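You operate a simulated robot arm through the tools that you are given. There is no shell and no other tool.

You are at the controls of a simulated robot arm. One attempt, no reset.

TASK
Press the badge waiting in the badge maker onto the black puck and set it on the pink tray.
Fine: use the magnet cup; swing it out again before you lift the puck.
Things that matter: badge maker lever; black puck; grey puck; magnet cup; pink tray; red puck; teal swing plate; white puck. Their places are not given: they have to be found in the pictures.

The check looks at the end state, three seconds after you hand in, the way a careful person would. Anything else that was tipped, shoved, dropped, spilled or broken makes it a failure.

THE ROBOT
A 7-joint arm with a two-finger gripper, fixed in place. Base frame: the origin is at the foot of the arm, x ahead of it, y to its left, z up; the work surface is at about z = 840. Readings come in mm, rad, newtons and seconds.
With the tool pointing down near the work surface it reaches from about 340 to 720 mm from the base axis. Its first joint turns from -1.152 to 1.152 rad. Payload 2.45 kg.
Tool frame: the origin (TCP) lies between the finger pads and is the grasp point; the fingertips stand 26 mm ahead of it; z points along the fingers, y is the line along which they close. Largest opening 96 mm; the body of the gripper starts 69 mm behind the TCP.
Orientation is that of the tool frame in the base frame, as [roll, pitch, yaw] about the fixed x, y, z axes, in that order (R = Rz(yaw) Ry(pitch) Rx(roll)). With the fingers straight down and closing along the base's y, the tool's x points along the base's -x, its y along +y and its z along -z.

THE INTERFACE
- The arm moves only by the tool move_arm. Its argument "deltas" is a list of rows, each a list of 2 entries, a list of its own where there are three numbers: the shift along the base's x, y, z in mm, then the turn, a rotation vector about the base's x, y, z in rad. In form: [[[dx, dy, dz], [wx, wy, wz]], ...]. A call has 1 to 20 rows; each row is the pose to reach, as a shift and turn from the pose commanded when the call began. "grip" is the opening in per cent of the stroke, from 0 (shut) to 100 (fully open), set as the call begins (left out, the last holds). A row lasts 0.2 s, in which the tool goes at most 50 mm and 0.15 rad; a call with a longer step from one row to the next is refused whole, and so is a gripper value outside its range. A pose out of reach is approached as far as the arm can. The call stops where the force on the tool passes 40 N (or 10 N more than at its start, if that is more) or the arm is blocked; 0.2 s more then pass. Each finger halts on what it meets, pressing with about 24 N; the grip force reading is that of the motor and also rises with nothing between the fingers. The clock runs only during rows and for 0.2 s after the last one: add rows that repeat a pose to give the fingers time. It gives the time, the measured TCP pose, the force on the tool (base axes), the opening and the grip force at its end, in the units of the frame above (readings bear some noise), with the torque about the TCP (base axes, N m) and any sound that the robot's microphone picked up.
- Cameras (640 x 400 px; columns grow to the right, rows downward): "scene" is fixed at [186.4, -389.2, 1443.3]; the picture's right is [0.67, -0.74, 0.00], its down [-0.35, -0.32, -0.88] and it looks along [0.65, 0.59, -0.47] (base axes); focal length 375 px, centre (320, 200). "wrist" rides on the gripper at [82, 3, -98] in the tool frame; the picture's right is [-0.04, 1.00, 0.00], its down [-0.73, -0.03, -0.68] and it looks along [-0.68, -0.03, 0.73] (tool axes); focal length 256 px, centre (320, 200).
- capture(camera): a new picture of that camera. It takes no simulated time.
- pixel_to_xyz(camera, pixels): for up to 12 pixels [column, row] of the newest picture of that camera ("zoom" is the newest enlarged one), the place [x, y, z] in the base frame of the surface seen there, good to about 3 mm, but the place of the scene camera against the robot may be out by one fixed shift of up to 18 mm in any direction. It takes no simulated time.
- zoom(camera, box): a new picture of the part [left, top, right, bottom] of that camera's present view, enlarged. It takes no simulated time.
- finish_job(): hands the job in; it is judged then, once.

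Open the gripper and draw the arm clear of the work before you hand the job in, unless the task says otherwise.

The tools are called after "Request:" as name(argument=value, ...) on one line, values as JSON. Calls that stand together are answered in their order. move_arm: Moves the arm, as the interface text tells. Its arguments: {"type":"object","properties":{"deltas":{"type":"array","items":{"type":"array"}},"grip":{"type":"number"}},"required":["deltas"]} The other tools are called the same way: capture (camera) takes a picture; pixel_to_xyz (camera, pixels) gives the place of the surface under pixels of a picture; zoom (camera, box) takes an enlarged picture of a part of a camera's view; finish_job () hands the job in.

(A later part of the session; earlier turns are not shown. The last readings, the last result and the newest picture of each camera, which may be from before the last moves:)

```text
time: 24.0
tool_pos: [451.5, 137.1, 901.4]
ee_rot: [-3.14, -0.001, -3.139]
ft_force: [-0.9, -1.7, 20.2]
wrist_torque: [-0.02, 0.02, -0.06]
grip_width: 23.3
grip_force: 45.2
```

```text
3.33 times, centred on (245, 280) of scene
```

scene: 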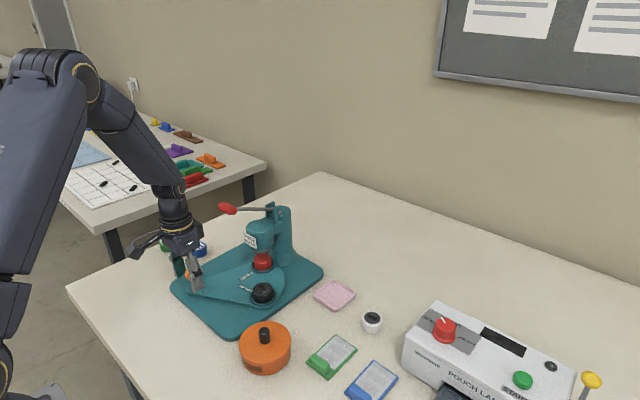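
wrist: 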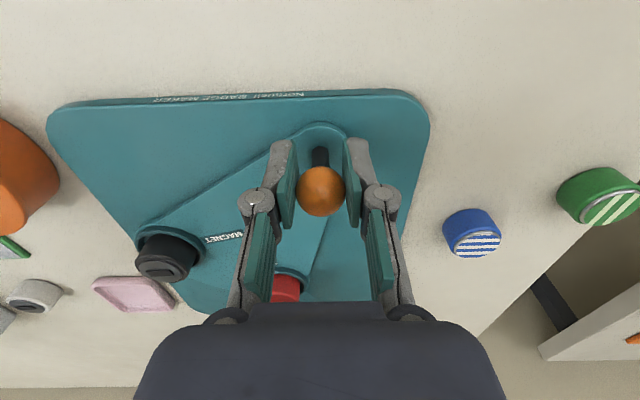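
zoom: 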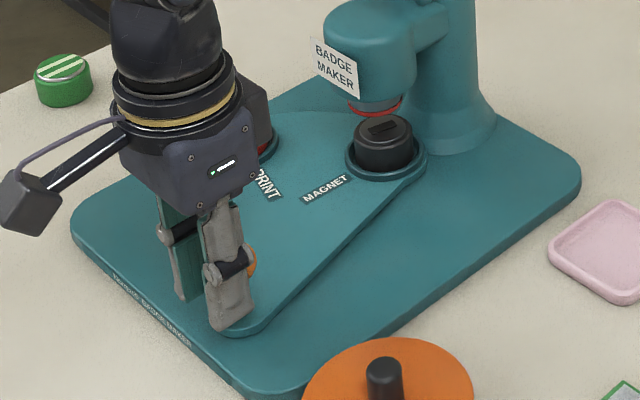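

The grip narrowed to 23 mm, so the ball has slipped forward in the pads while the black puck is nearly under the ram at zoom (385,145). I look from the wrist.

Request:
capture(camera="wrist")

Request:
pixel_to_xyz(camera="wrist", pixels=[[320, 210], [320, 225]])

Request:
zoom(camera="wrist", box=[270, 120, 370, 240])

```text
taken
```

wrist: 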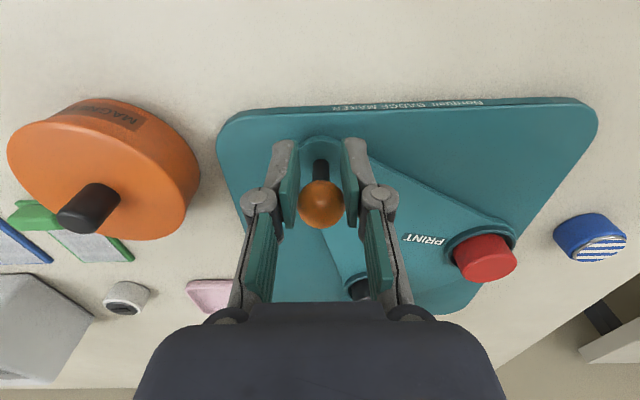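

```text
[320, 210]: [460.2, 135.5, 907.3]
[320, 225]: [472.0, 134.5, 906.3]
```

```text
3.33 times, centred on (320, 180) of wrist
```

zoom: 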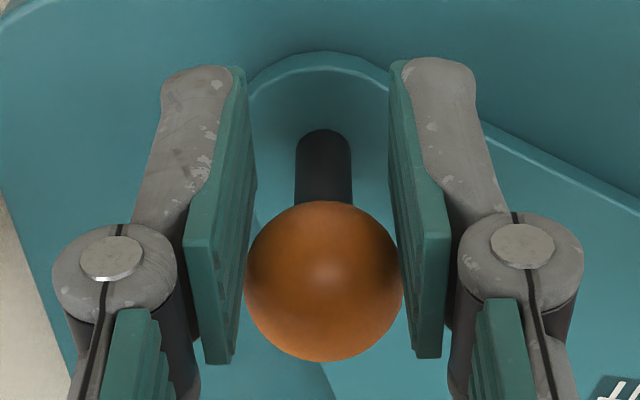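

I locate the red puck, stem foot and black puck now to refit the plate's pivot and turn.

Request:
pixel_to_xyz(camera="wrist", pixels=[[486, 258], [470, 258], [502, 258], [486, 270], [320, 164], [320, 160], [320, 140], [360, 290], [320, 200]])

Request:
zoom(camera="scene", box=[230, 215, 300, 285])

Request:
pixel_to_xyz(camera="zoom", pixels=[[324, 280], [375, 290], [265, 290], [324, 262], [324, 300]])

```text
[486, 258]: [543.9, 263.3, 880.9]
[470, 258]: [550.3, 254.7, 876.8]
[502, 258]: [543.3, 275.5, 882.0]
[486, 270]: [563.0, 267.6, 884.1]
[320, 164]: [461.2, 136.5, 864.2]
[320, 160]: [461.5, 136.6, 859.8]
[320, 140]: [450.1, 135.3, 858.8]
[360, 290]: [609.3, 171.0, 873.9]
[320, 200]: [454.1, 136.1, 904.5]
```

```text
5.71 times, centred on (265, 250) of scene
```

zoom: 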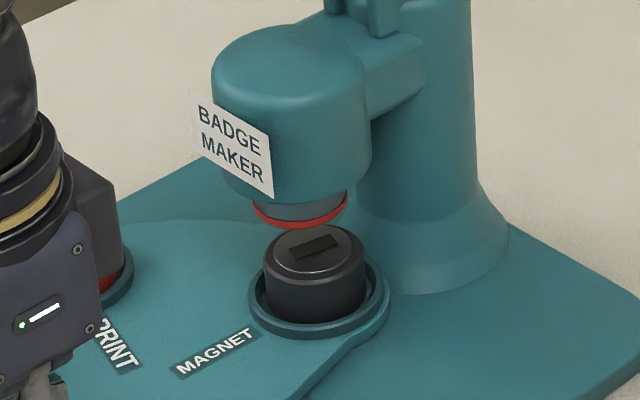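

```text
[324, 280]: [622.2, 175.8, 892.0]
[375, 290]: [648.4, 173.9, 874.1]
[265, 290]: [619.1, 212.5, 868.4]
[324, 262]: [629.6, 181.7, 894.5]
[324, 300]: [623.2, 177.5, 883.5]
```

The plate has turned about 69°; stem now at (461.5,136.6), the black puck ≈ (612,174) versus the ram ≈ (612,181), so ~6° remain. I reopen a little, recentre on the ball, and regrip.

Request:
move_arm(deltas=[[[0, 0, 0], [0, 0, 0]], [[0, 0, 0], [0, 0, 0]], [[5, 0, 0], [0, 0, 0]], [[10, 0, 0], [0, 0, 0]], [[10, 0, 0], [0, 0, 0]]], grip=45)

Request:
capture(camera="wrist")

```text
time: 25.2
tool_pos: [459.6, 136.7, 900.2]
ee_rot: [-3.141, -0.002, 3.141]
ft_force: [0.9, -0.2, -0.1]
wrist_torque: [-0.02, -0.01, -0.01]
grip_width: 43.1
grip_force: 0.0
```

```text
taken
```

wrist: 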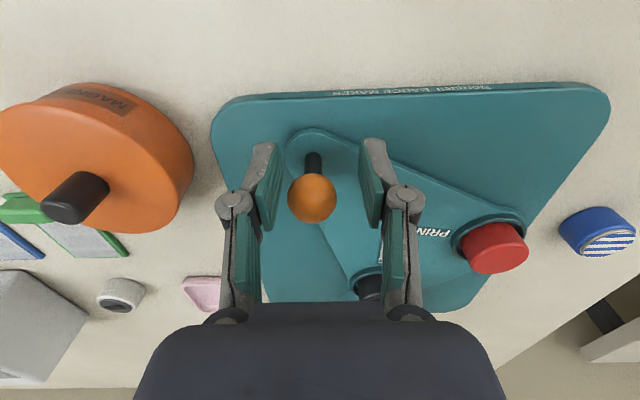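

The ball is at (312,198), i.e. ≈ (465,132.5). I recentre by (+4,-3.5) and close.

Request:
move_arm(deltas=[[[4, -3.5, -0.3], [0, 0, 0]], [[4, -3.5, -0.3], [0, 0, 0]]])

Request:
move_arm(deltas=[[[0, 0, 0], [0, 0, 0]], [[0, 0, 0], [0, 0, 0]], [[0, 0, 0], [0, 0, 0]]], grip=0)

Request:
capture(camera="wrist")

Request:
zoom(camera="scene", box=[230, 215, 300, 285])

```text
time: 25.8
tool_pos: [463.9, 134.2, 899.9]
ee_rot: [3.14, -0.001, 3.141]
ft_force: [-0.9, 0.8, 0.0]
wrist_torque: [0.02, -0.01, -0.03]
grip_width: 43.4
grip_force: 0.1
```

```text
time: 26.6
tool_pos: [464.8, 134.0, 901.1]
ee_rot: [-3.14, -0.001, 3.14]
ft_force: [-3.0, -5.0, 3.5]
wrist_torque: [-0.06, 0.16, -0.09]
grip_width: 25.4
grip_force: 45.0
```

```text
taken
```

wrist: 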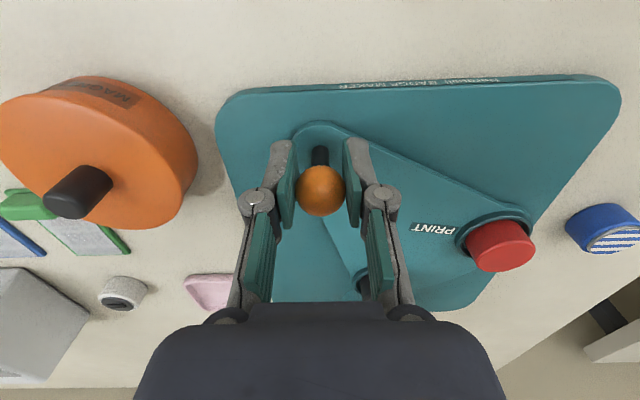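

```text
5.71 times, centred on (265, 250) of scene
```

zoom: 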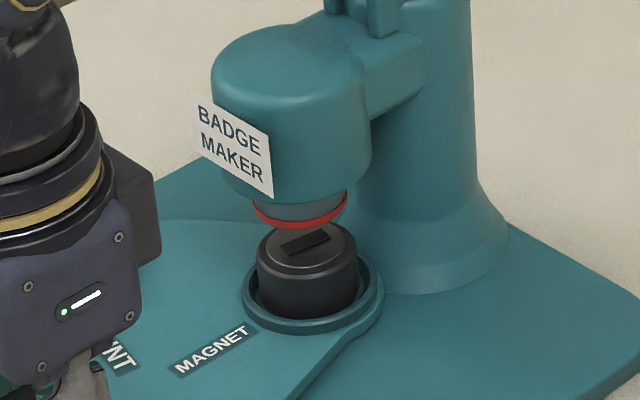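

The cup centre is now at scene x≈263.6 versus the PRINT cup's original 262.9, so about 1.5 mm remains. I push the knob on in small steps, feeling for the stop.

Request:
move_arm(deltas=[[[0.6, -0.9, 0], [0, 0, 0]], [[1.1, -1.8, 0], [0, 0, 0]], [[1.7, -2.7, 0], [0, 0, 0]], [[1.7, -2.7, 0], [0, 0, 0]]])

Request:
zoom(camera="scene", box=[230, 215, 300, 285])

```text
time: 27.6
tool_pos: [463.6, 132.6, 900.7]
ee_rot: [3.139, -0.001, -3.139]
ft_force: [-12.2, 14.1, -7.9]
wrist_torque: [0.18, -0.62, 0.32]
grip_width: 25.1
grip_force: 44.8
```

```text
5.71 times, centred on (265, 250) of scene
```

zoom: 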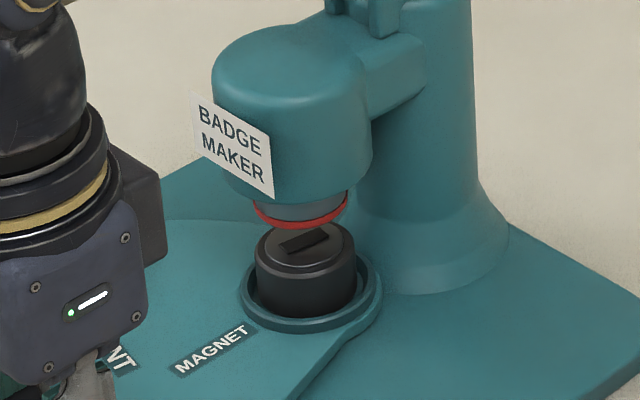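

Resistance rose to about 18 N with little motion, suggesting the stop. I push 1.5 mm more to confirm.

Request:
move_arm(deltas=[[[0.4, -0.7, 0], [0, 0, 0]], [[0.8, -1.3, 0], [0, 0, 0]], [[0.8, -1.3, 0], [0, 0, 0]]])

Request:
zoom(camera="scene", box=[230, 215, 300, 285])

Request:
capture(camera="wrist")

```text
time: 28.4
tool_pos: [464.2, 130.2, 900.6]
ee_rot: [3.14, -0.006, -3.137]
ft_force: [-18.1, 27.1, -23.4]
wrist_torque: [0.06, -0.17, 0.11]
grip_width: 25.0
grip_force: 45.3
```

```text
5.71 times, centred on (265, 250) of scene
```

zoom: 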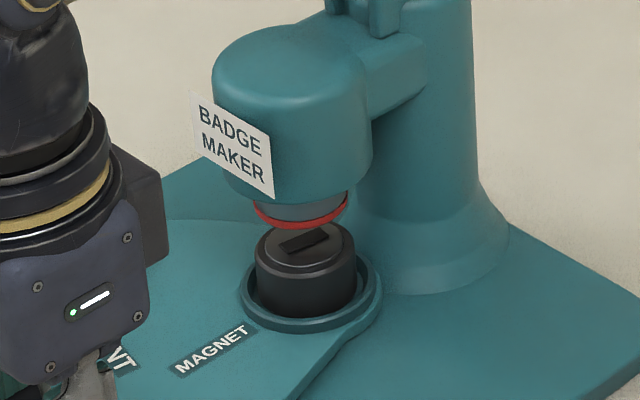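

```text
taken
```

wrist: 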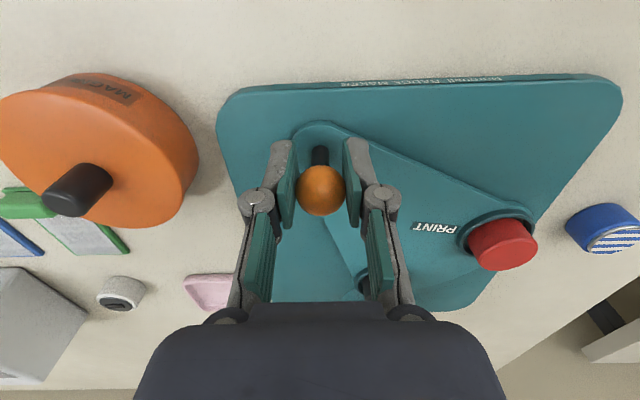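

The plate no longer moves under 32 N: it is at its stop, with the black puck under the die. I open, lift straight up, and move back to view the lever handle.

Request:
move_arm(deltas=[[[-1, 1.7, 0], [0, 0, 0]], [[-1, 1.7, 0], [0, 0, 0]], [[-1, 1.7, 0], [0, 0, 0]]], grip=50)

Request:
move_arm(deltas=[[[0, 0, 20], [0, 0, 0]], [[0, 0, 55], [0, 0, 0]], [[-10, 0, 100], [0, 0, 0]], [[-30, 10, 145], [0, 0, 0]], [[-40, 30, 190], [0, 0, 0]], [[-40, 50, 235], [0, 0, 0]], [[-40, 55, 250], [0, 0, 0]]], grip=0)

Request:
capture(camera="wrist")

Request:
capture(camera="scene")

```text
time: 29.2
tool_pos: [466.6, 130.9, 902.0]
ee_rot: [3.141, 0.002, 3.141]
ft_force: [0.3, -0.1, -1.3]
wrist_torque: [-0.02, 0.0, 0.01]
grip_width: 48.0
grip_force: 0.0
```

```text
refused: row 4 steps farther than a row can; nothing moved
```

```text
taken
```

wrist: 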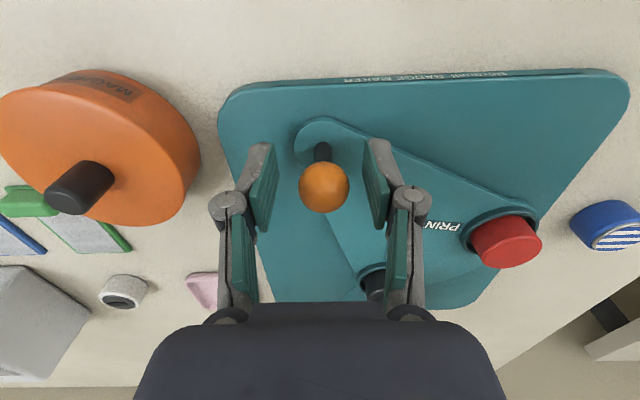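

```text
taken
```

scene: 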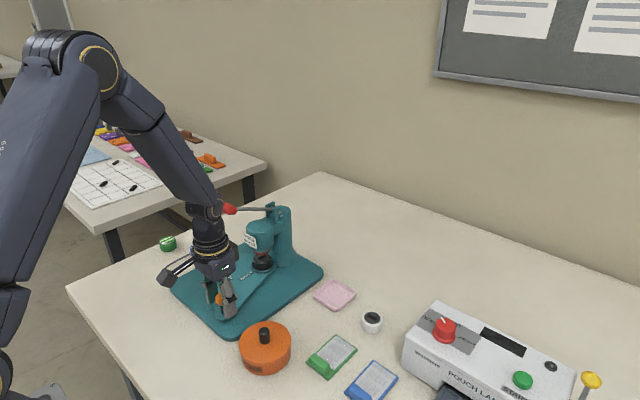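

The call was refused, so nothing moved; the ball is free between the open fingers at final knob position ≈ (466,131). I lift straight up with smaller steps first.

Request:
move_arm(deltas=[[[0, 0, 20], [0, 0, 0]], [[0, 0, 55], [0, 0, 0]], [[-8, 0, 95], [0, 0, 0]], [[-20, 8, 135], [0, 0, 0]], [[-32, 20, 175], [0, 0, 0]], [[-40, 35, 215], [0, 0, 0]], [[-40, 50, 250], [0, 0, 0]]])

Request:
capture(camera="wrist")

Request:
capture(camera="scene")

```text
time: 30.8
tool_pos: [422.1, 183.0, 1154.5]
ee_rot: [3.141, -0.001, 3.141]
ft_force: [0.0, 0.6, -0.3]
wrist_torque: [0.0, -0.01, -0.01]
grip_width: 47.9
grip_force: 0.2
```

```text
taken
```

wrist: 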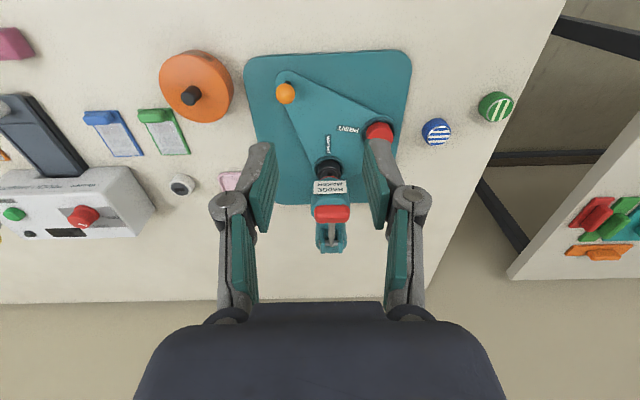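

```text
taken
```

scene: 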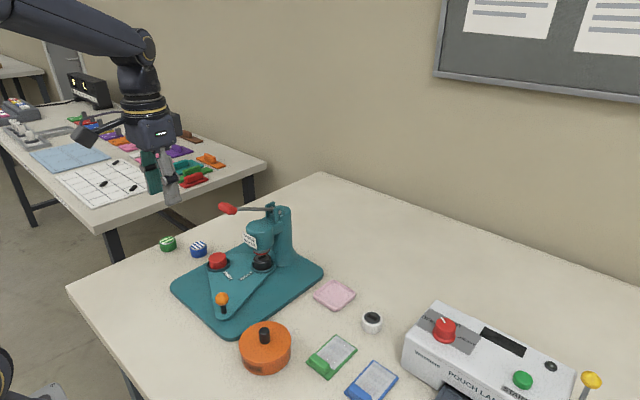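

The red lever handle is at wrist (332,213), a crossbar. I measure it and the swung-out plate.

Request:
zoom(camera="wrist", box=[280, 130, 400, 260])

Request:
pixel_to_xyz(camera="wrist", pixels=[[332, 213], [318, 213], [347, 213], [332, 207], [332, 219], [330, 235], [331, 245], [285, 93], [378, 131], [327, 170]])

Request:
zoom(camera="scene", box=[200, 190, 320, 300])

```text
3.08 times, centred on (340, 195) of wrist
```

zoom: 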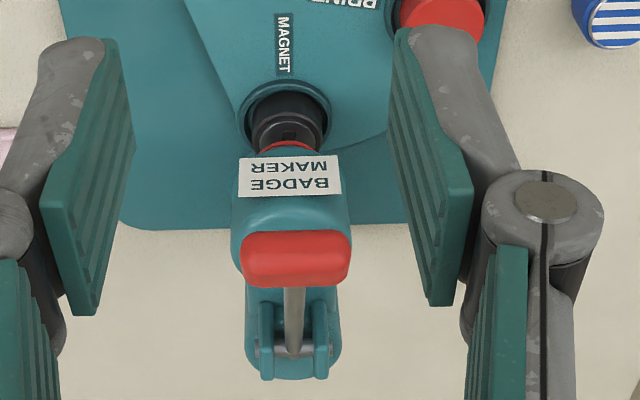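

```text
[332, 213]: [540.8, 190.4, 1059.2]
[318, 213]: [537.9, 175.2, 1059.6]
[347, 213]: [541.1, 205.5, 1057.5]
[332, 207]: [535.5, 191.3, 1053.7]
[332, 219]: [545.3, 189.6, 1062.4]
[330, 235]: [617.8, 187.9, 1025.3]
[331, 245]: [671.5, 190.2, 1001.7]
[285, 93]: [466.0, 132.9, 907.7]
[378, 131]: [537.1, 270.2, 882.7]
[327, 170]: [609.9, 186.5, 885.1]
```

```text
3.64 times, centred on (260, 245) of scene
```

zoom: 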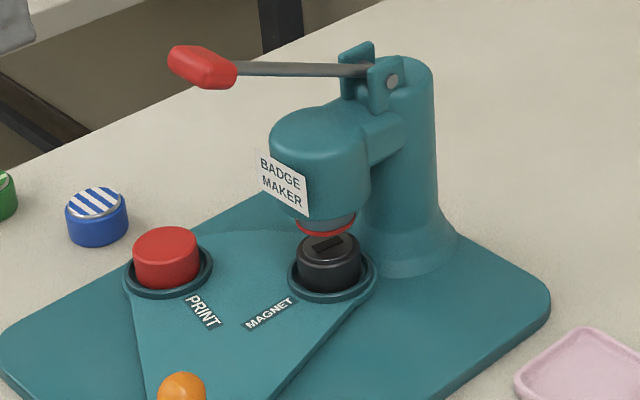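

Lever handle is a crossbar centred ≈ (541,190), top ≈ 1063, pivoting near (672,190,1002). I close the fingers and come above it, then check.

Request:
move_arm(deltas=[[[20, 3, 0], [0, 0, 0]], [[55, 6, 0], [0, 0, 0]], [[90, 9.5, -15], [0, 0, 0]], [[114, 9.5, -36], [0, 0, 0]], [[114, 9.5, -36], [0, 0, 0]]], grip=0)

Request:
capture(camera="wrist")

Request:
zoom(camera="scene", box=[180, 150, 320, 270])

```text
time: 32.0
tool_pos: [540.4, 191.4, 1116.0]
ee_rot: [-3.141, -0.002, 3.142]
ft_force: [0.8, 0.1, 0.2]
wrist_torque: [-0.03, -0.01, 0.02]
grip_width: 0.0
grip_force: 24.1
```

```text
taken
```

wrist: 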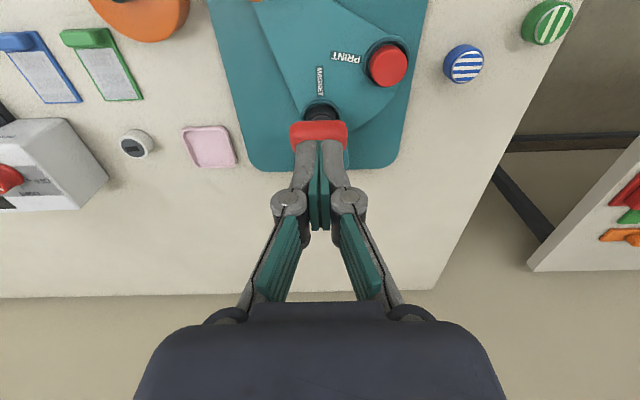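

```text
3.33 times, centred on (250, 210) of scene
```

zoom: 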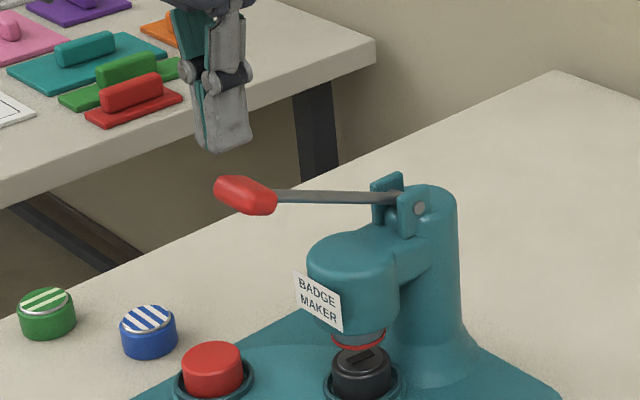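

The closed tips stand over the handle. I descend in small steps to contact and begin pressing.

Request:
move_arm(deltas=[[[1, 0, -15], [0, 0, 0]], [[1, 0, -20], [0, 0, 0]], [[1, 0, -24], [0, 0, 0]], [[1, 0, -28], [0, 0, 0]], [[0.5, 0, -32], [0, 0, 0]], [[0, 0, -36], [0, 0, 0]], [[-1, 0, -40], [0, 0, 0]], [[-2, 0, -44], [0, 0, 0]], [[-2, 0, -44], [0, 0, 0]]])

Request:
zoom(camera="scene", box=[180, 170, 320, 290])

```text
time: 34.0
tool_pos: [537.4, 189.7, 1069.1]
ee_rot: [-3.14, 0.0, 3.141]
ft_force: [-0.8, 0.4, 0.9]
wrist_torque: [0.02, 0.05, -0.01]
grip_width: 6.0
grip_force: 28.6
```

```text
3.33 times, centred on (250, 230) of scene
```

zoom: 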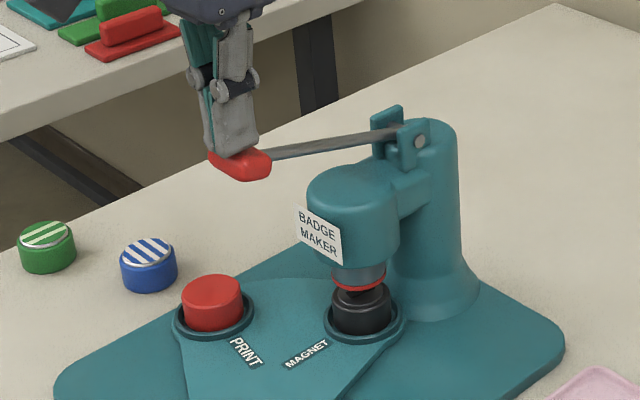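

The lever is coming down freely and the die is lowering (badge now at zoom (357,280)). I continue pressing down along the handle's arc.

Request:
move_arm(deltas=[[[-1, 0, -4], [0, 0, 0]], [[-2, 0, -8], [0, 0, 0]], [[-2.5, 0, -12], [0, 0, 0]], [[-3, 0, -16], [0, 0, 0]], [[-3.5, 0, -20], [0, 0, 0]], [[-4, 0, -24], [0, 0, 0]], [[-4, 0, -24], [0, 0, 0]]])

Request:
zoom(camera="scene", box=[180, 170, 320, 290])

Request:
capture(camera="wrist")

```text
time: 35.6
tool_pos: [533.3, 188.9, 1047.2]
ee_rot: [-3.141, 0.0, -3.141]
ft_force: [-0.8, 1.4, 1.1]
wrist_torque: [0.03, 0.05, -0.02]
grip_width: 6.1
grip_force: 28.8
```

```text
3.33 times, centred on (250, 230) of scene
```

zoom: 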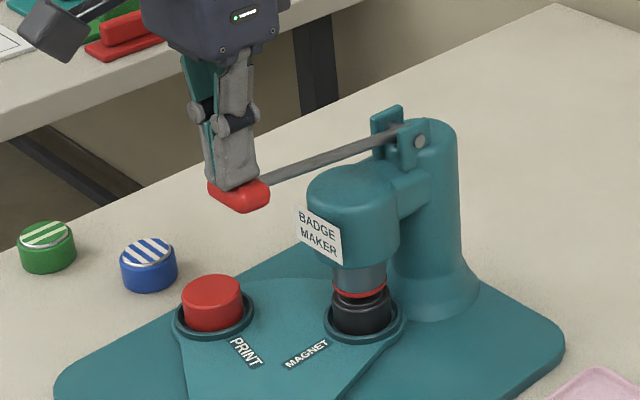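

```text
taken
```

wrist: 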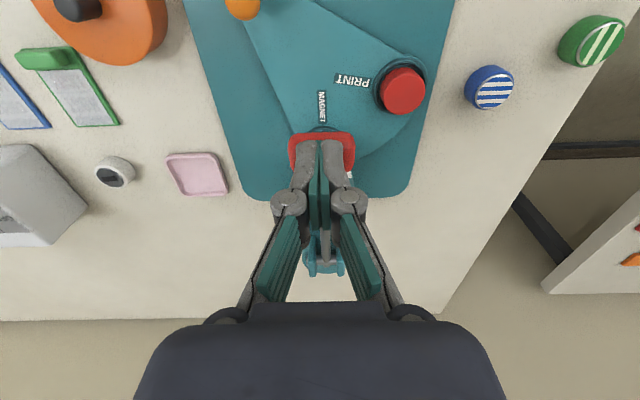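

The fingertips straddle the 6 mm lever rod and it moves with almost no force; the badge is just above the black puck. I keep lowering until the press force rises.

Request:
move_arm(deltas=[[[-0.5, 0, -4], [0, 0, 0]], [[-0.7, 0, -8], [0, 0, 0]], [[-0.8, 0, -12], [0, 0, 0]], [[-0.8, 0, -16], [0, 0, 0]], [[-0.7, 0, -20], [0, 0, 0]], [[-0.5, 0, -24], [0, 0, 0]], [[0, 0, -28], [0, 0, 0]], [[0.5, 0, -32], [0, 0, 0]]])

Request:
zoom(camera="scene", box=[180, 170, 320, 290])

```text
time: 37.4
tool_pos: [534.6, 188.6, 1014.1]
ee_rot: [3.141, 0.001, 3.141]
ft_force: [-2.9, -0.8, 3.6]
wrist_torque: [-0.01, 0.03, 0.0]
grip_width: 6.0
grip_force: 28.6
```

```text
3.33 times, centred on (250, 230) of scene
```

zoom: 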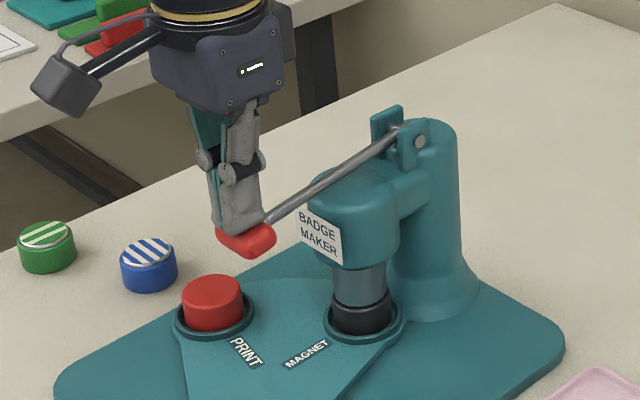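

The die has reached the puck. I go on down in 2 mm steps until a firm force or a click.

Request:
move_arm(deltas=[[[0.3, 0, -2], [0, 0, 0]], [[0.6, 0, -4], [0, 0, 0]], [[0.9, 0, -6], [0, 0, 0]], [[1.2, 0, -8], [0, 0, 0]], [[1.5, 0, -10], [0, 0, 0]], [[1.8, 0, -12], [0, 0, 0]], [[2.2, 0, -14], [0, 0, 0]], [[2.6, 0, -16], [0, 0, 0]]])

Request:
zoom(camera="scene", box=[180, 170, 320, 290])

```text
time: 38.8
tool_pos: [536.8, 189.5, 1006.9]
ee_rot: [3.139, 0.001, -3.14]
ft_force: [-9.8, -4.3, 16.3]
wrist_torque: [-0.12, 0.02, -0.08]
grip_width: 6.2
grip_force: 28.9
stopped in row 6: the force on the tool passed its limit at 43 N (the readings are from after the stop); the commanded pose is now the measured one
```

```text
3.33 times, centred on (250, 230) of scene
```

zoom: 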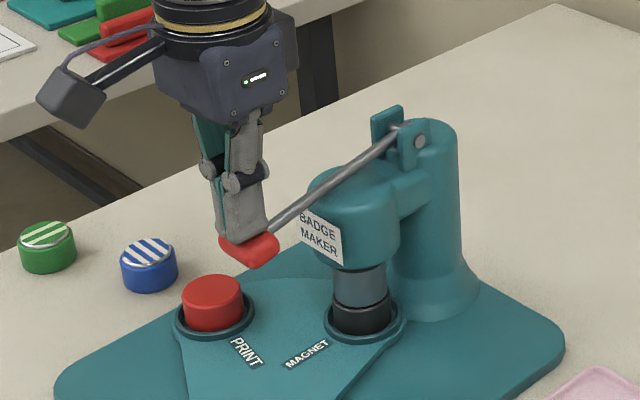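

Force reached 43 N, the bottom of the stroke or the press resistance. I press once more to make sure it is fully home.

Request:
move_arm(deltas=[[[0.2, 0, -1], [0, 0, 0]], [[0.4, 0, -2], [0, 0, 0]], [[0.6, 0, -3], [0, 0, 0]], [[0.8, 0, -4], [0, 0, 0]], [[1, 0, -5], [0, 0, 0]], [[1.2, 0, -6], [0, 0, 0]], [[1.2, 0, -7], [0, 0, 0]]])

Request:
zoom(camera="scene", box=[230, 215, 300, 285])

```text
time: 39.4
tool_pos: [536.5, 190.3, 1007.0]
ee_rot: [-3.14, 0.003, -3.142]
ft_force: [-11.5, -4.3, 16.0]
wrist_torque: [-0.11, 0.06, -0.04]
grip_width: 6.1
grip_force: 28.1
stopped in row 2: the force on the tool passed its limit at 42 N (the readings are from after the stop); the commanded pose is now the measured one
```

```text
5.71 times, centred on (265, 250) of scene
```

zoom: 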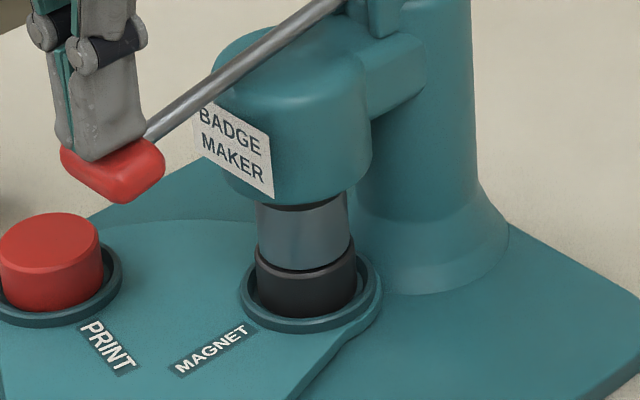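

Firm stop at about 42 N again: the press is home. I raise the lever back along its arc with the rod still pinched.

Request:
move_arm(deltas=[[[-1.5, 0, 5], [0, 0, 0]], [[-2.5, 0, 12], [0, 0, 0]], [[-3.5, 0, 20], [0, 0, 0]], [[-4, 0, 28], [0, 0, 0]], [[-3.5, 0, 36], [0, 0, 0]], [[-3, 0, 44], [0, 0, 0]], [[-2, 0, 50], [0, 0, 0]], [[-1, 0, 56], [0, 0, 0]], [[-1, 0, 56], [0, 0, 0]]])

Request:
zoom(camera="scene", box=[180, 170, 320, 290])

```text
time: 41.4
tool_pos: [536.6, 190.9, 1061.1]
ee_rot: [3.139, 0.002, -3.14]
ft_force: [-0.2, 0.6, 1.3]
wrist_torque: [0.0, 0.02, 0.02]
grip_width: 6.0
grip_force: 28.6
```

```text
3.33 times, centred on (250, 230) of scene
```

zoom: 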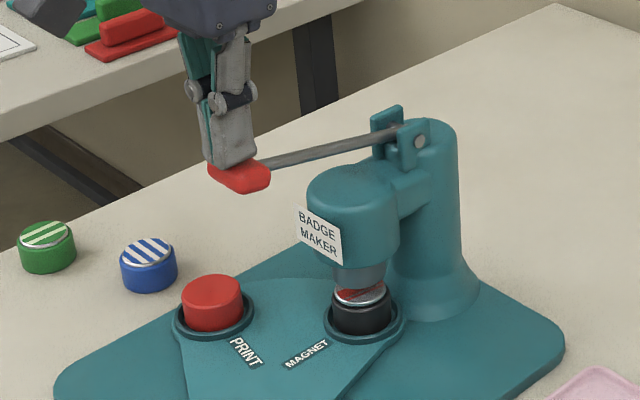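

The black puck now wears the red-and-white striped badge. I raise the lever the remaining ~25 mm to its original height.

Request:
move_arm(deltas=[[[1, 0, 6], [0, 0, 0]], [[2, 0, 12], [0, 0, 0]], [[3.5, 0, 18], [0, 0, 0]], [[5, 0, 24], [0, 0, 0]], [[5, 0, 24], [0, 0, 0]]])

Request:
zoom(camera="scene", box=[180, 150, 320, 270])

Request:
capture(camera="wrist")

```text
time: 42.6
tool_pos: [543.0, 190.8, 1086.0]
ee_rot: [3.141, 0.002, -3.14]
ft_force: [-0.8, -0.4, 1.3]
wrist_torque: [-0.04, 0.01, -0.04]
grip_width: 5.9
grip_force: 28.1
```

```text
3.33 times, centred on (250, 210) of scene
```

zoom: 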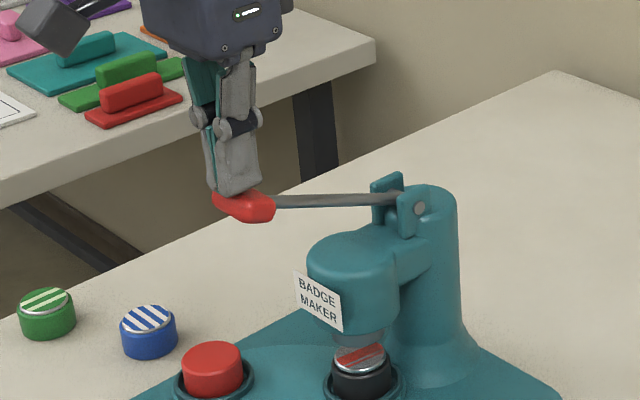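

```text
taken
```

wrist: 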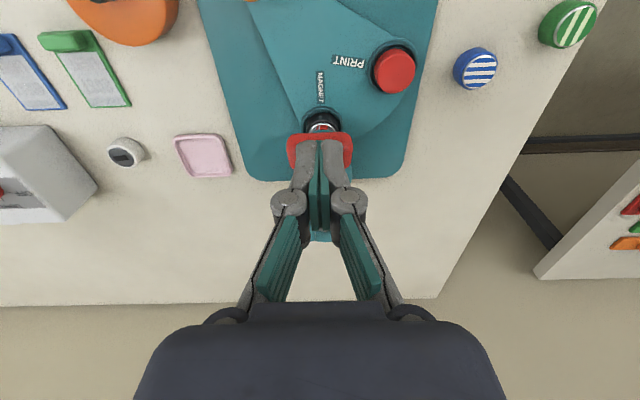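

The handle is at zoom row 206 versus 195 originally, ~5 mm low. I raise 6 mm more, then open a little to free the rod.

Request:
move_arm(deltas=[[[1, 0, 3], [0, 0, 0]], [[2, 0, 6], [0, 0, 0]], [[2, 0, 6], [0, 0, 0]]])

Request:
move_arm(deltas=[[[0, 0, 0], [0, 0, 0]], [[0, 0, 0], [0, 0, 0]], [[0, 0, 0], [0, 0, 0]]], grip=40)

Request:
zoom(camera="scene", box=[180, 150, 320, 270])

Request:
capture(camera="wrist")

```text
time: 43.4
tool_pos: [543.3, 190.8, 1091.7]
ee_rot: [3.139, 0.002, -3.141]
ft_force: [-0.2, 0.0, -0.4]
wrist_torque: [0.03, 0.01, 0.0]
grip_width: 0.0
grip_force: 28.9
```

```text
time: 44.2
tool_pos: [542.5, 190.9, 1091.0]
ee_rot: [3.141, 0.002, 3.141]
ft_force: [0.4, 0.2, 0.3]
wrist_torque: [0.01, -0.01, 0.0]
grip_width: 38.5
grip_force: 0.1
```

```text
3.33 times, centred on (250, 210) of scene
```

zoom: 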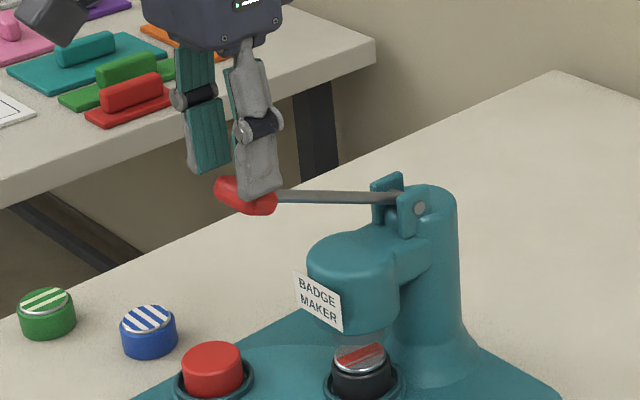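

```text
taken
```

wrist: 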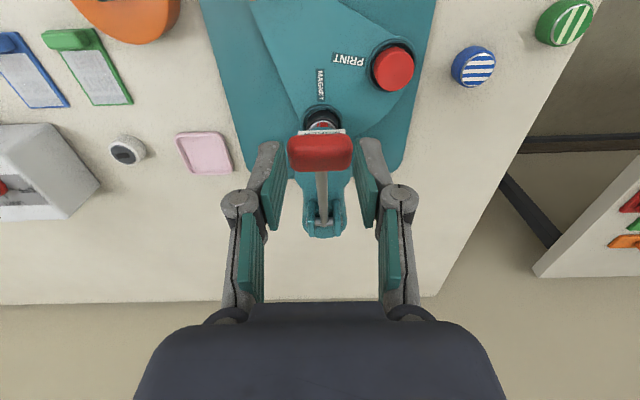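

The lever stays up at its original height. I lift off, back away, and go over the knob at about (466,131).

Request:
move_arm(deltas=[[[0, 0, 35], [0, 0, 0]], [[-40, 0, 45], [0, 0, 0]], [[-85, -10, 45], [0, 0, 0]], [[-110, -35, 30], [0, 0, 0]], [[-115, -59, 0], [0, 0, 0]], [[-110, -59.5, -48], [0, 0, 0]], [[-95, -59.5, -90], [0, 0, 0]], [[-76.5, -59.5, -108], [0, 0, 0]], [[-76.5, -59.5, -108], [0, 0, 0]]], grip=50)

Request:
capture(camera="wrist")

Request:
capture(camera="scene")

```text
time: 46.2
tool_pos: [466.9, 129.8, 982.4]
ee_rot: [3.14, 0.003, -3.142]
ft_force: [-0.4, -0.3, 0.2]
wrist_torque: [-0.01, -0.02, -0.01]
grip_width: 47.9
grip_force: 0.0
```

```text
taken
```

wrist: 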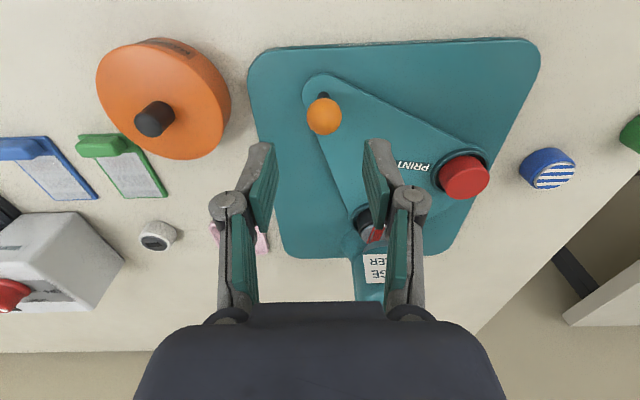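

```text
taken
```

scene: 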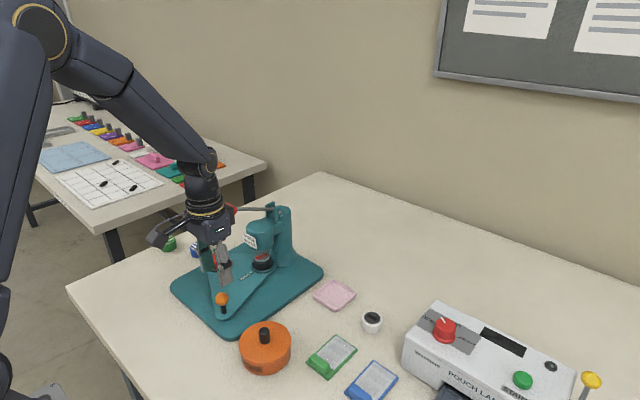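

The ball at (324,117) is ≈ (468,133). I descend around it with a (+2,+2) correction and grip.

Request:
move_arm(deltas=[[[2, 2, -35], [0, 0, 0]], [[2, 2, -65], [0, 0, 0]], [[2, 2, -84], [0, 0, 0]], [[2, 2, -84], [0, 0, 0]]])

Request:
capture(camera="wrist")

```text
time: 47.2
tool_pos: [471.0, 130.5, 899.2]
ee_rot: [-3.141, 0.002, -3.14]
ft_force: [0.0, 0.0, -0.5]
wrist_torque: [0.01, -0.02, -0.04]
grip_width: 47.9
grip_force: 0.0
```

```text
taken
```

wrist: 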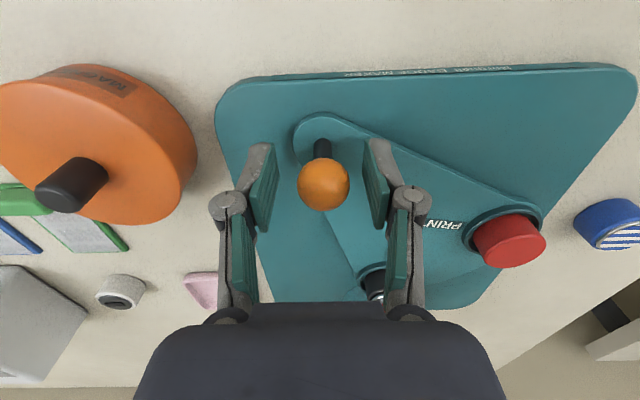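

I recentre slightly, close to a loose 28 mm cage, and push the knob back in +y so it can follow its own arc freely.

Request:
move_arm(deltas=[[[-2, 1, 0], [0, 0, 0]], [[-2, 1, 0], [0, 0, 0]], [[-2, 1, 0], [0, 0, 0]]], grip=29)

Request:
move_arm(deltas=[[[-2, 3, 0], [0, 0, 0]], [[-4.5, 7, 0], [0, 0, 0]], [[-7, 11, 0], [0, 0, 0]], [[-9, 15, 0], [0, 0, 0]], [[-11, 19, 0], [0, 0, 0]], [[-11, 19, 0], [0, 0, 0]]])

Request:
capture(camera="wrist")

Request:
zoom(camera="scene", box=[160, 220, 330, 340])

```text
time: 48.0
tool_pos: [468.2, 132.3, 899.3]
ee_rot: [-3.141, 0.002, -3.139]
ft_force: [-0.6, 0.4, -0.5]
wrist_torque: [0.01, -0.02, 0.0]
grip_width: 27.8
grip_force: 0.0
```

```text
time: 49.4
tool_pos: [456.5, 153.5, 898.6]
ee_rot: [3.14, 0.002, -3.14]
ft_force: [-0.4, -0.8, -0.4]
wrist_torque: [-0.02, 0.04, -0.01]
grip_width: 28.2
grip_force: 0.0
```

```text
taken
```

wrist: 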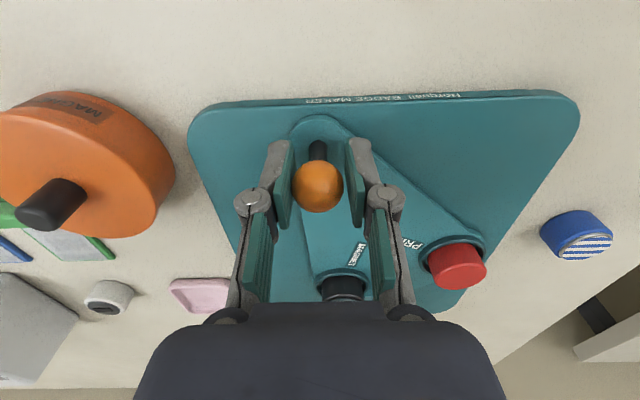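

```text
3.33 times, centred on (245, 280) of scene
```

zoom: 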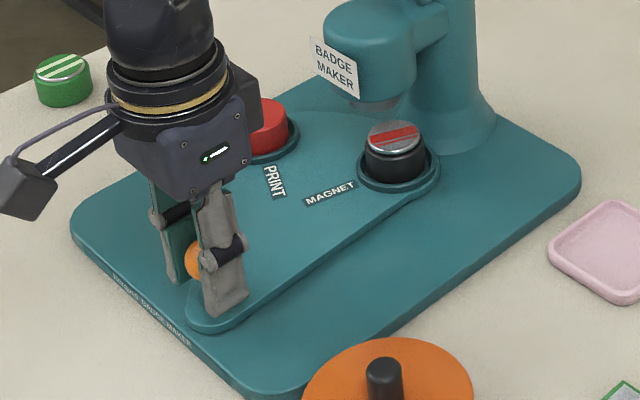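

Swinging back smoothly with no force; the striped badge is clear of the ram. I continue the caged arc through mid-swing.

Request:
move_arm(deltas=[[[-2, 4.5, 0], [0, 0, 0]], [[-3.7, 9, 0], [0, 0, 0]], [[-5, 13.5, 0], [0, 0, 0]], [[-6, 18, 0], [0, 0, 0]], [[-7, 22.5, 0], [0, 0, 0]], [[-7.8, 27, 0], [0, 0, 0]], [[-8.2, 31.5, 0], [0, 0, 0]], [[-8.5, 36, 0], [0, 0, 0]], [[-8.5, 36, 0], [0, 0, 0]]])

Request:
capture(camera="wrist")

```text
time: 51.4
tool_pos: [447.9, 188.8, 899.2]
ee_rot: [3.139, 0.004, 3.141]
ft_force: [-0.1, 0.3, 0.2]
wrist_torque: [0.01, 0.0, 0.04]
grip_width: 27.8
grip_force: 0.1
```

```text
taken
```

wrist: 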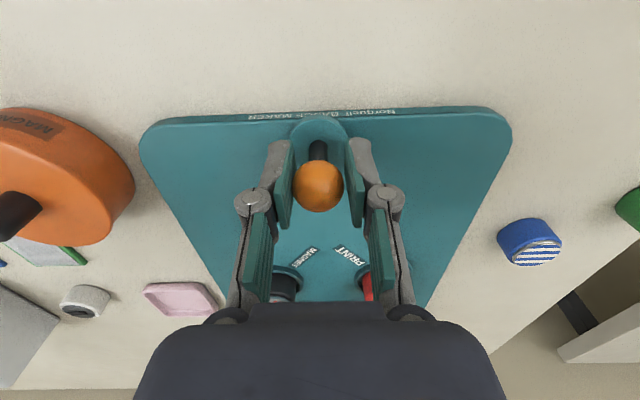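

Perfect mid-swing. I continue symmetrically toward the knob's original place (463.5,247).

Request:
move_arm(deltas=[[[0.3, 4.5, 0], [0, 0, 0]], [[0.7, 9, 0], [0, 0, 0]], [[1.5, 13.5, 0], [0, 0, 0]], [[2.5, 18, 0], [0, 0, 0]], [[3.7, 22.5, 0], [0, 0, 0]], [[5, 27, 0], [0, 0, 0]], [[6.6, 31.5, 0], [0, 0, 0]], [[8.5, 36, 0], [0, 0, 0]], [[10.3, 40.5, 0], [0, 0, 0]], [[12.3, 45, 0], [0, 0, 0]], [[12.3, 45, 0], [0, 0, 0]]])

Request:
capture(camera="wrist")

Request:
zoom(camera="scene", box=[160, 220, 330, 340])

```text
time: 53.8
tool_pos: [461.0, 233.8, 898.6]
ee_rot: [3.14, 0.001, -3.141]
ft_force: [0.7, -0.1, 0.2]
wrist_torque: [0.0, 0.01, 0.03]
grip_width: 28.0
grip_force: 0.2
```

```text
taken
```

wrist: 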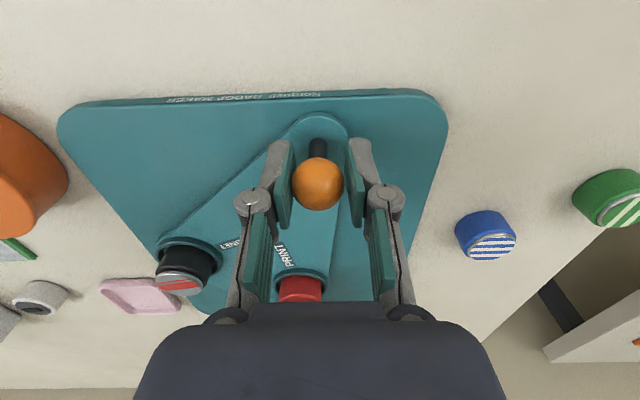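

```text
3.33 times, centred on (245, 280) of scene
```

zoom: 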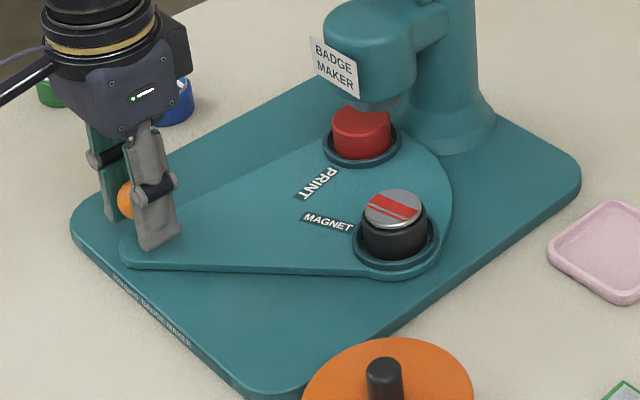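

Nearly there. I push the last ~15 mm gently until the stop.

Request:
move_arm(deltas=[[[1.8, 4, 0], [0, 0, 0]], [[3.6, 8, 0], [0, 0, 0]], [[5, 11, 0], [0, 0, 0]], [[6, 13, 0], [0, 0, 0]], [[6.8, 15, 0], [0, 0, 0]], [[7.4, 16.5, 0], [0, 0, 0]]])

Request:
zoom(camera="scene", box=[160, 220, 330, 340])

```text
time: 55.2
tool_pos: [467.2, 249.9, 900.5]
ee_rot: [-3.141, 0.001, 3.141]
ft_force: [-1.1, -2.5, -0.4]
wrist_torque: [0.01, -0.02, 0.0]
grip_width: 28.9
grip_force: 0.8
```

```text
3.33 times, centred on (245, 280) of scene
```

zoom: 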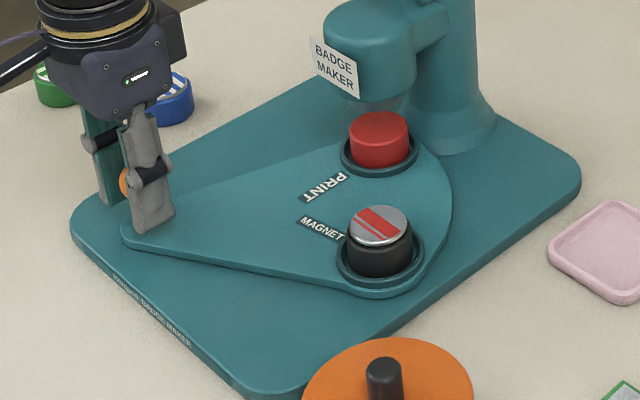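

The plate is back home: red under the ram, the badged black puck out at zoom (380,240). I open, lift clear, and swing round to view the puck.

Request:
move_arm(deltas=[[[0, 0, 0], [0, 0, 0]], [[0, 0, 0], [0, 0, 0]], [[0, 0, 20], [0, 0, 0]], [[0, 0, 55], [0, 0, 0]], [[-20, -10, 80], [0, 0, 0]], [[-40, -45, 84], [0, 0, 0]], [[-45, -90, 84], [0, 0, 0]], [[-35, -130, 84], [0, 0, 0]], [[-10, -142.7, 84], [0, 0, 0]], [[13.8, -142.7, 84], [0, 0, 0]], [[13.8, -142.7, 84], [0, 0, 0]]], grip=60)

Request:
capture(camera="wrist")

Request:
zoom(camera="wrist", box=[240, 100, 400, 200])

Request:
pixel_to_xyz(camera="wrist", pixels=[[320, 163], [310, 163], [330, 163], [320, 155], [320, 171]])

```text
time: 57.6
tool_pos: [481.2, 108.1, 983.4]
ee_rot: [3.139, 0.004, -3.14]
ft_force: [-0.2, 0.1, -0.1]
wrist_torque: [0.02, 0.03, -0.02]
grip_width: 57.6
grip_force: 0.1
```

```text
taken
```

wrist: 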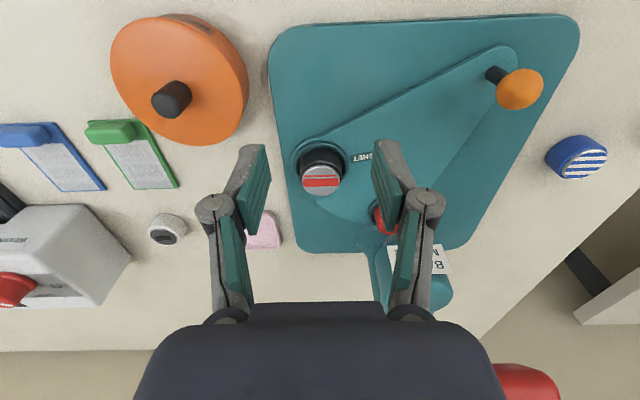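

```text
4.00 times, centred on (320, 150) of wrist
```

zoom: 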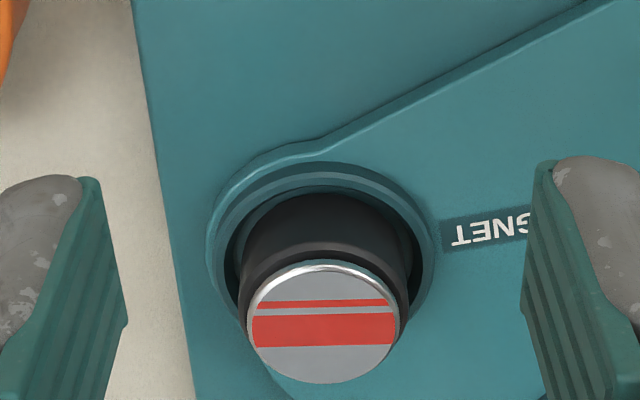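

```text
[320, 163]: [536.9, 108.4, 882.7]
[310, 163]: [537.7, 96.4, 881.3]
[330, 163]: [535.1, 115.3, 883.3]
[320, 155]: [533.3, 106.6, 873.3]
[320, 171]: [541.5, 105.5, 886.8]
```

The striped badge sits on the black puck at (321,180), puck ≈ (553,106.5). I move over it and descend to the same grip height as before, tips just above the cup rim.

Request:
move_arm(deltas=[[[37, -0.5, 0], [0, 0, 0]], [[73, -1.1, -10], [0, 0, 0]], [[73, -1.1, -40], [0, 0, 0]], [[73, -1.1, -65], [0, 0, 0]], [[73, -1.1, -80], [0, 0, 0]], [[73, -1.1, -87.5], [0, 0, 0]], [[73, -1.1, -87.5], [0, 0, 0]]])

Request:
capture(camera="wrist")

Request:
zoom(camera="scene", box=[210, 230, 310, 320])

```text
time: 59.2
tool_pos: [553.2, 107.2, 896.4]
ee_rot: [3.14, 0.001, 3.141]
ft_force: [0.5, 0.6, 0.6]
wrist_torque: [0.03, -0.05, -0.01]
grip_width: 57.8
grip_force: 0.1
```

```text
taken
```

wrist: 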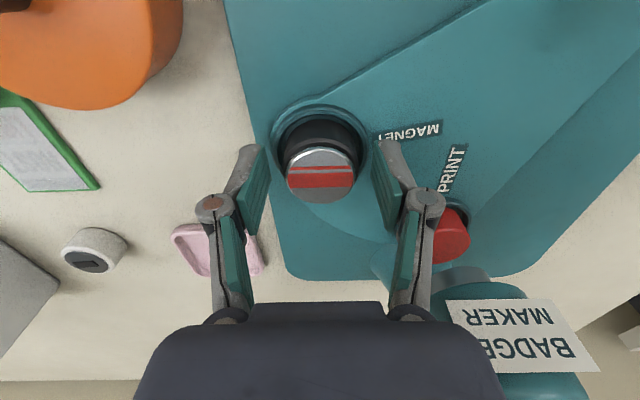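

```text
4.44 times, centred on (260, 275) of scene
```

zoom: 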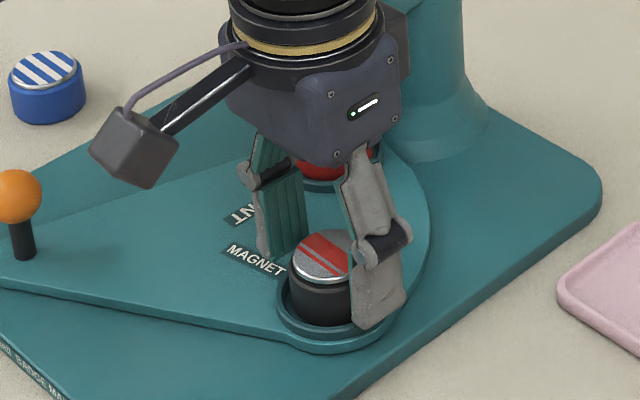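

Fingers straddle the badged puck evenly. I close on it and check the grip.

Request:
move_arm(deltas=[[[0, 0, 0], [0, 0, 0]], [[0, 0, 0], [0, 0, 0]], [[0, 0, 0], [0, 0, 0]], [[0, 0, 0], [0, 0, 0]]], grip=0)

Request:
capture(camera="wrist")

Request:
zoom(camera="wrist", box=[240, 80, 400, 220])

```text
time: 60.2
tool_pos: [553.0, 105.6, 896.9]
ee_rot: [3.14, 0.0, 3.142]
ft_force: [0.3, -0.2, -0.3]
wrist_torque: [0.01, -0.02, -0.01]
grip_width: 40.1
grip_force: 24.3
```

```text
taken
```

wrist: 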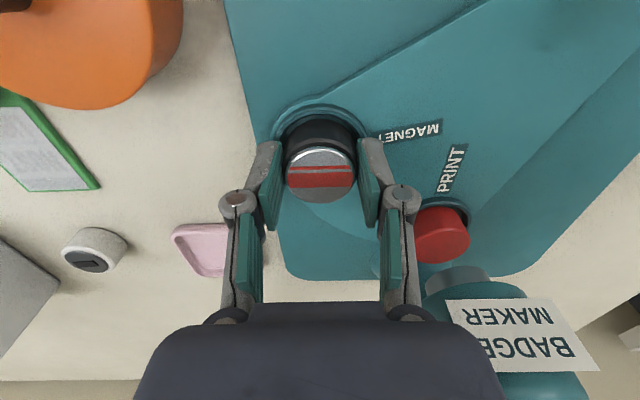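

```text
2.86 times, centred on (320, 150) of wrist
```

zoom: 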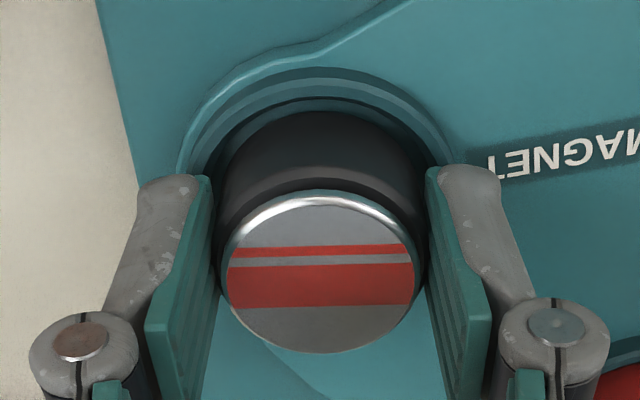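

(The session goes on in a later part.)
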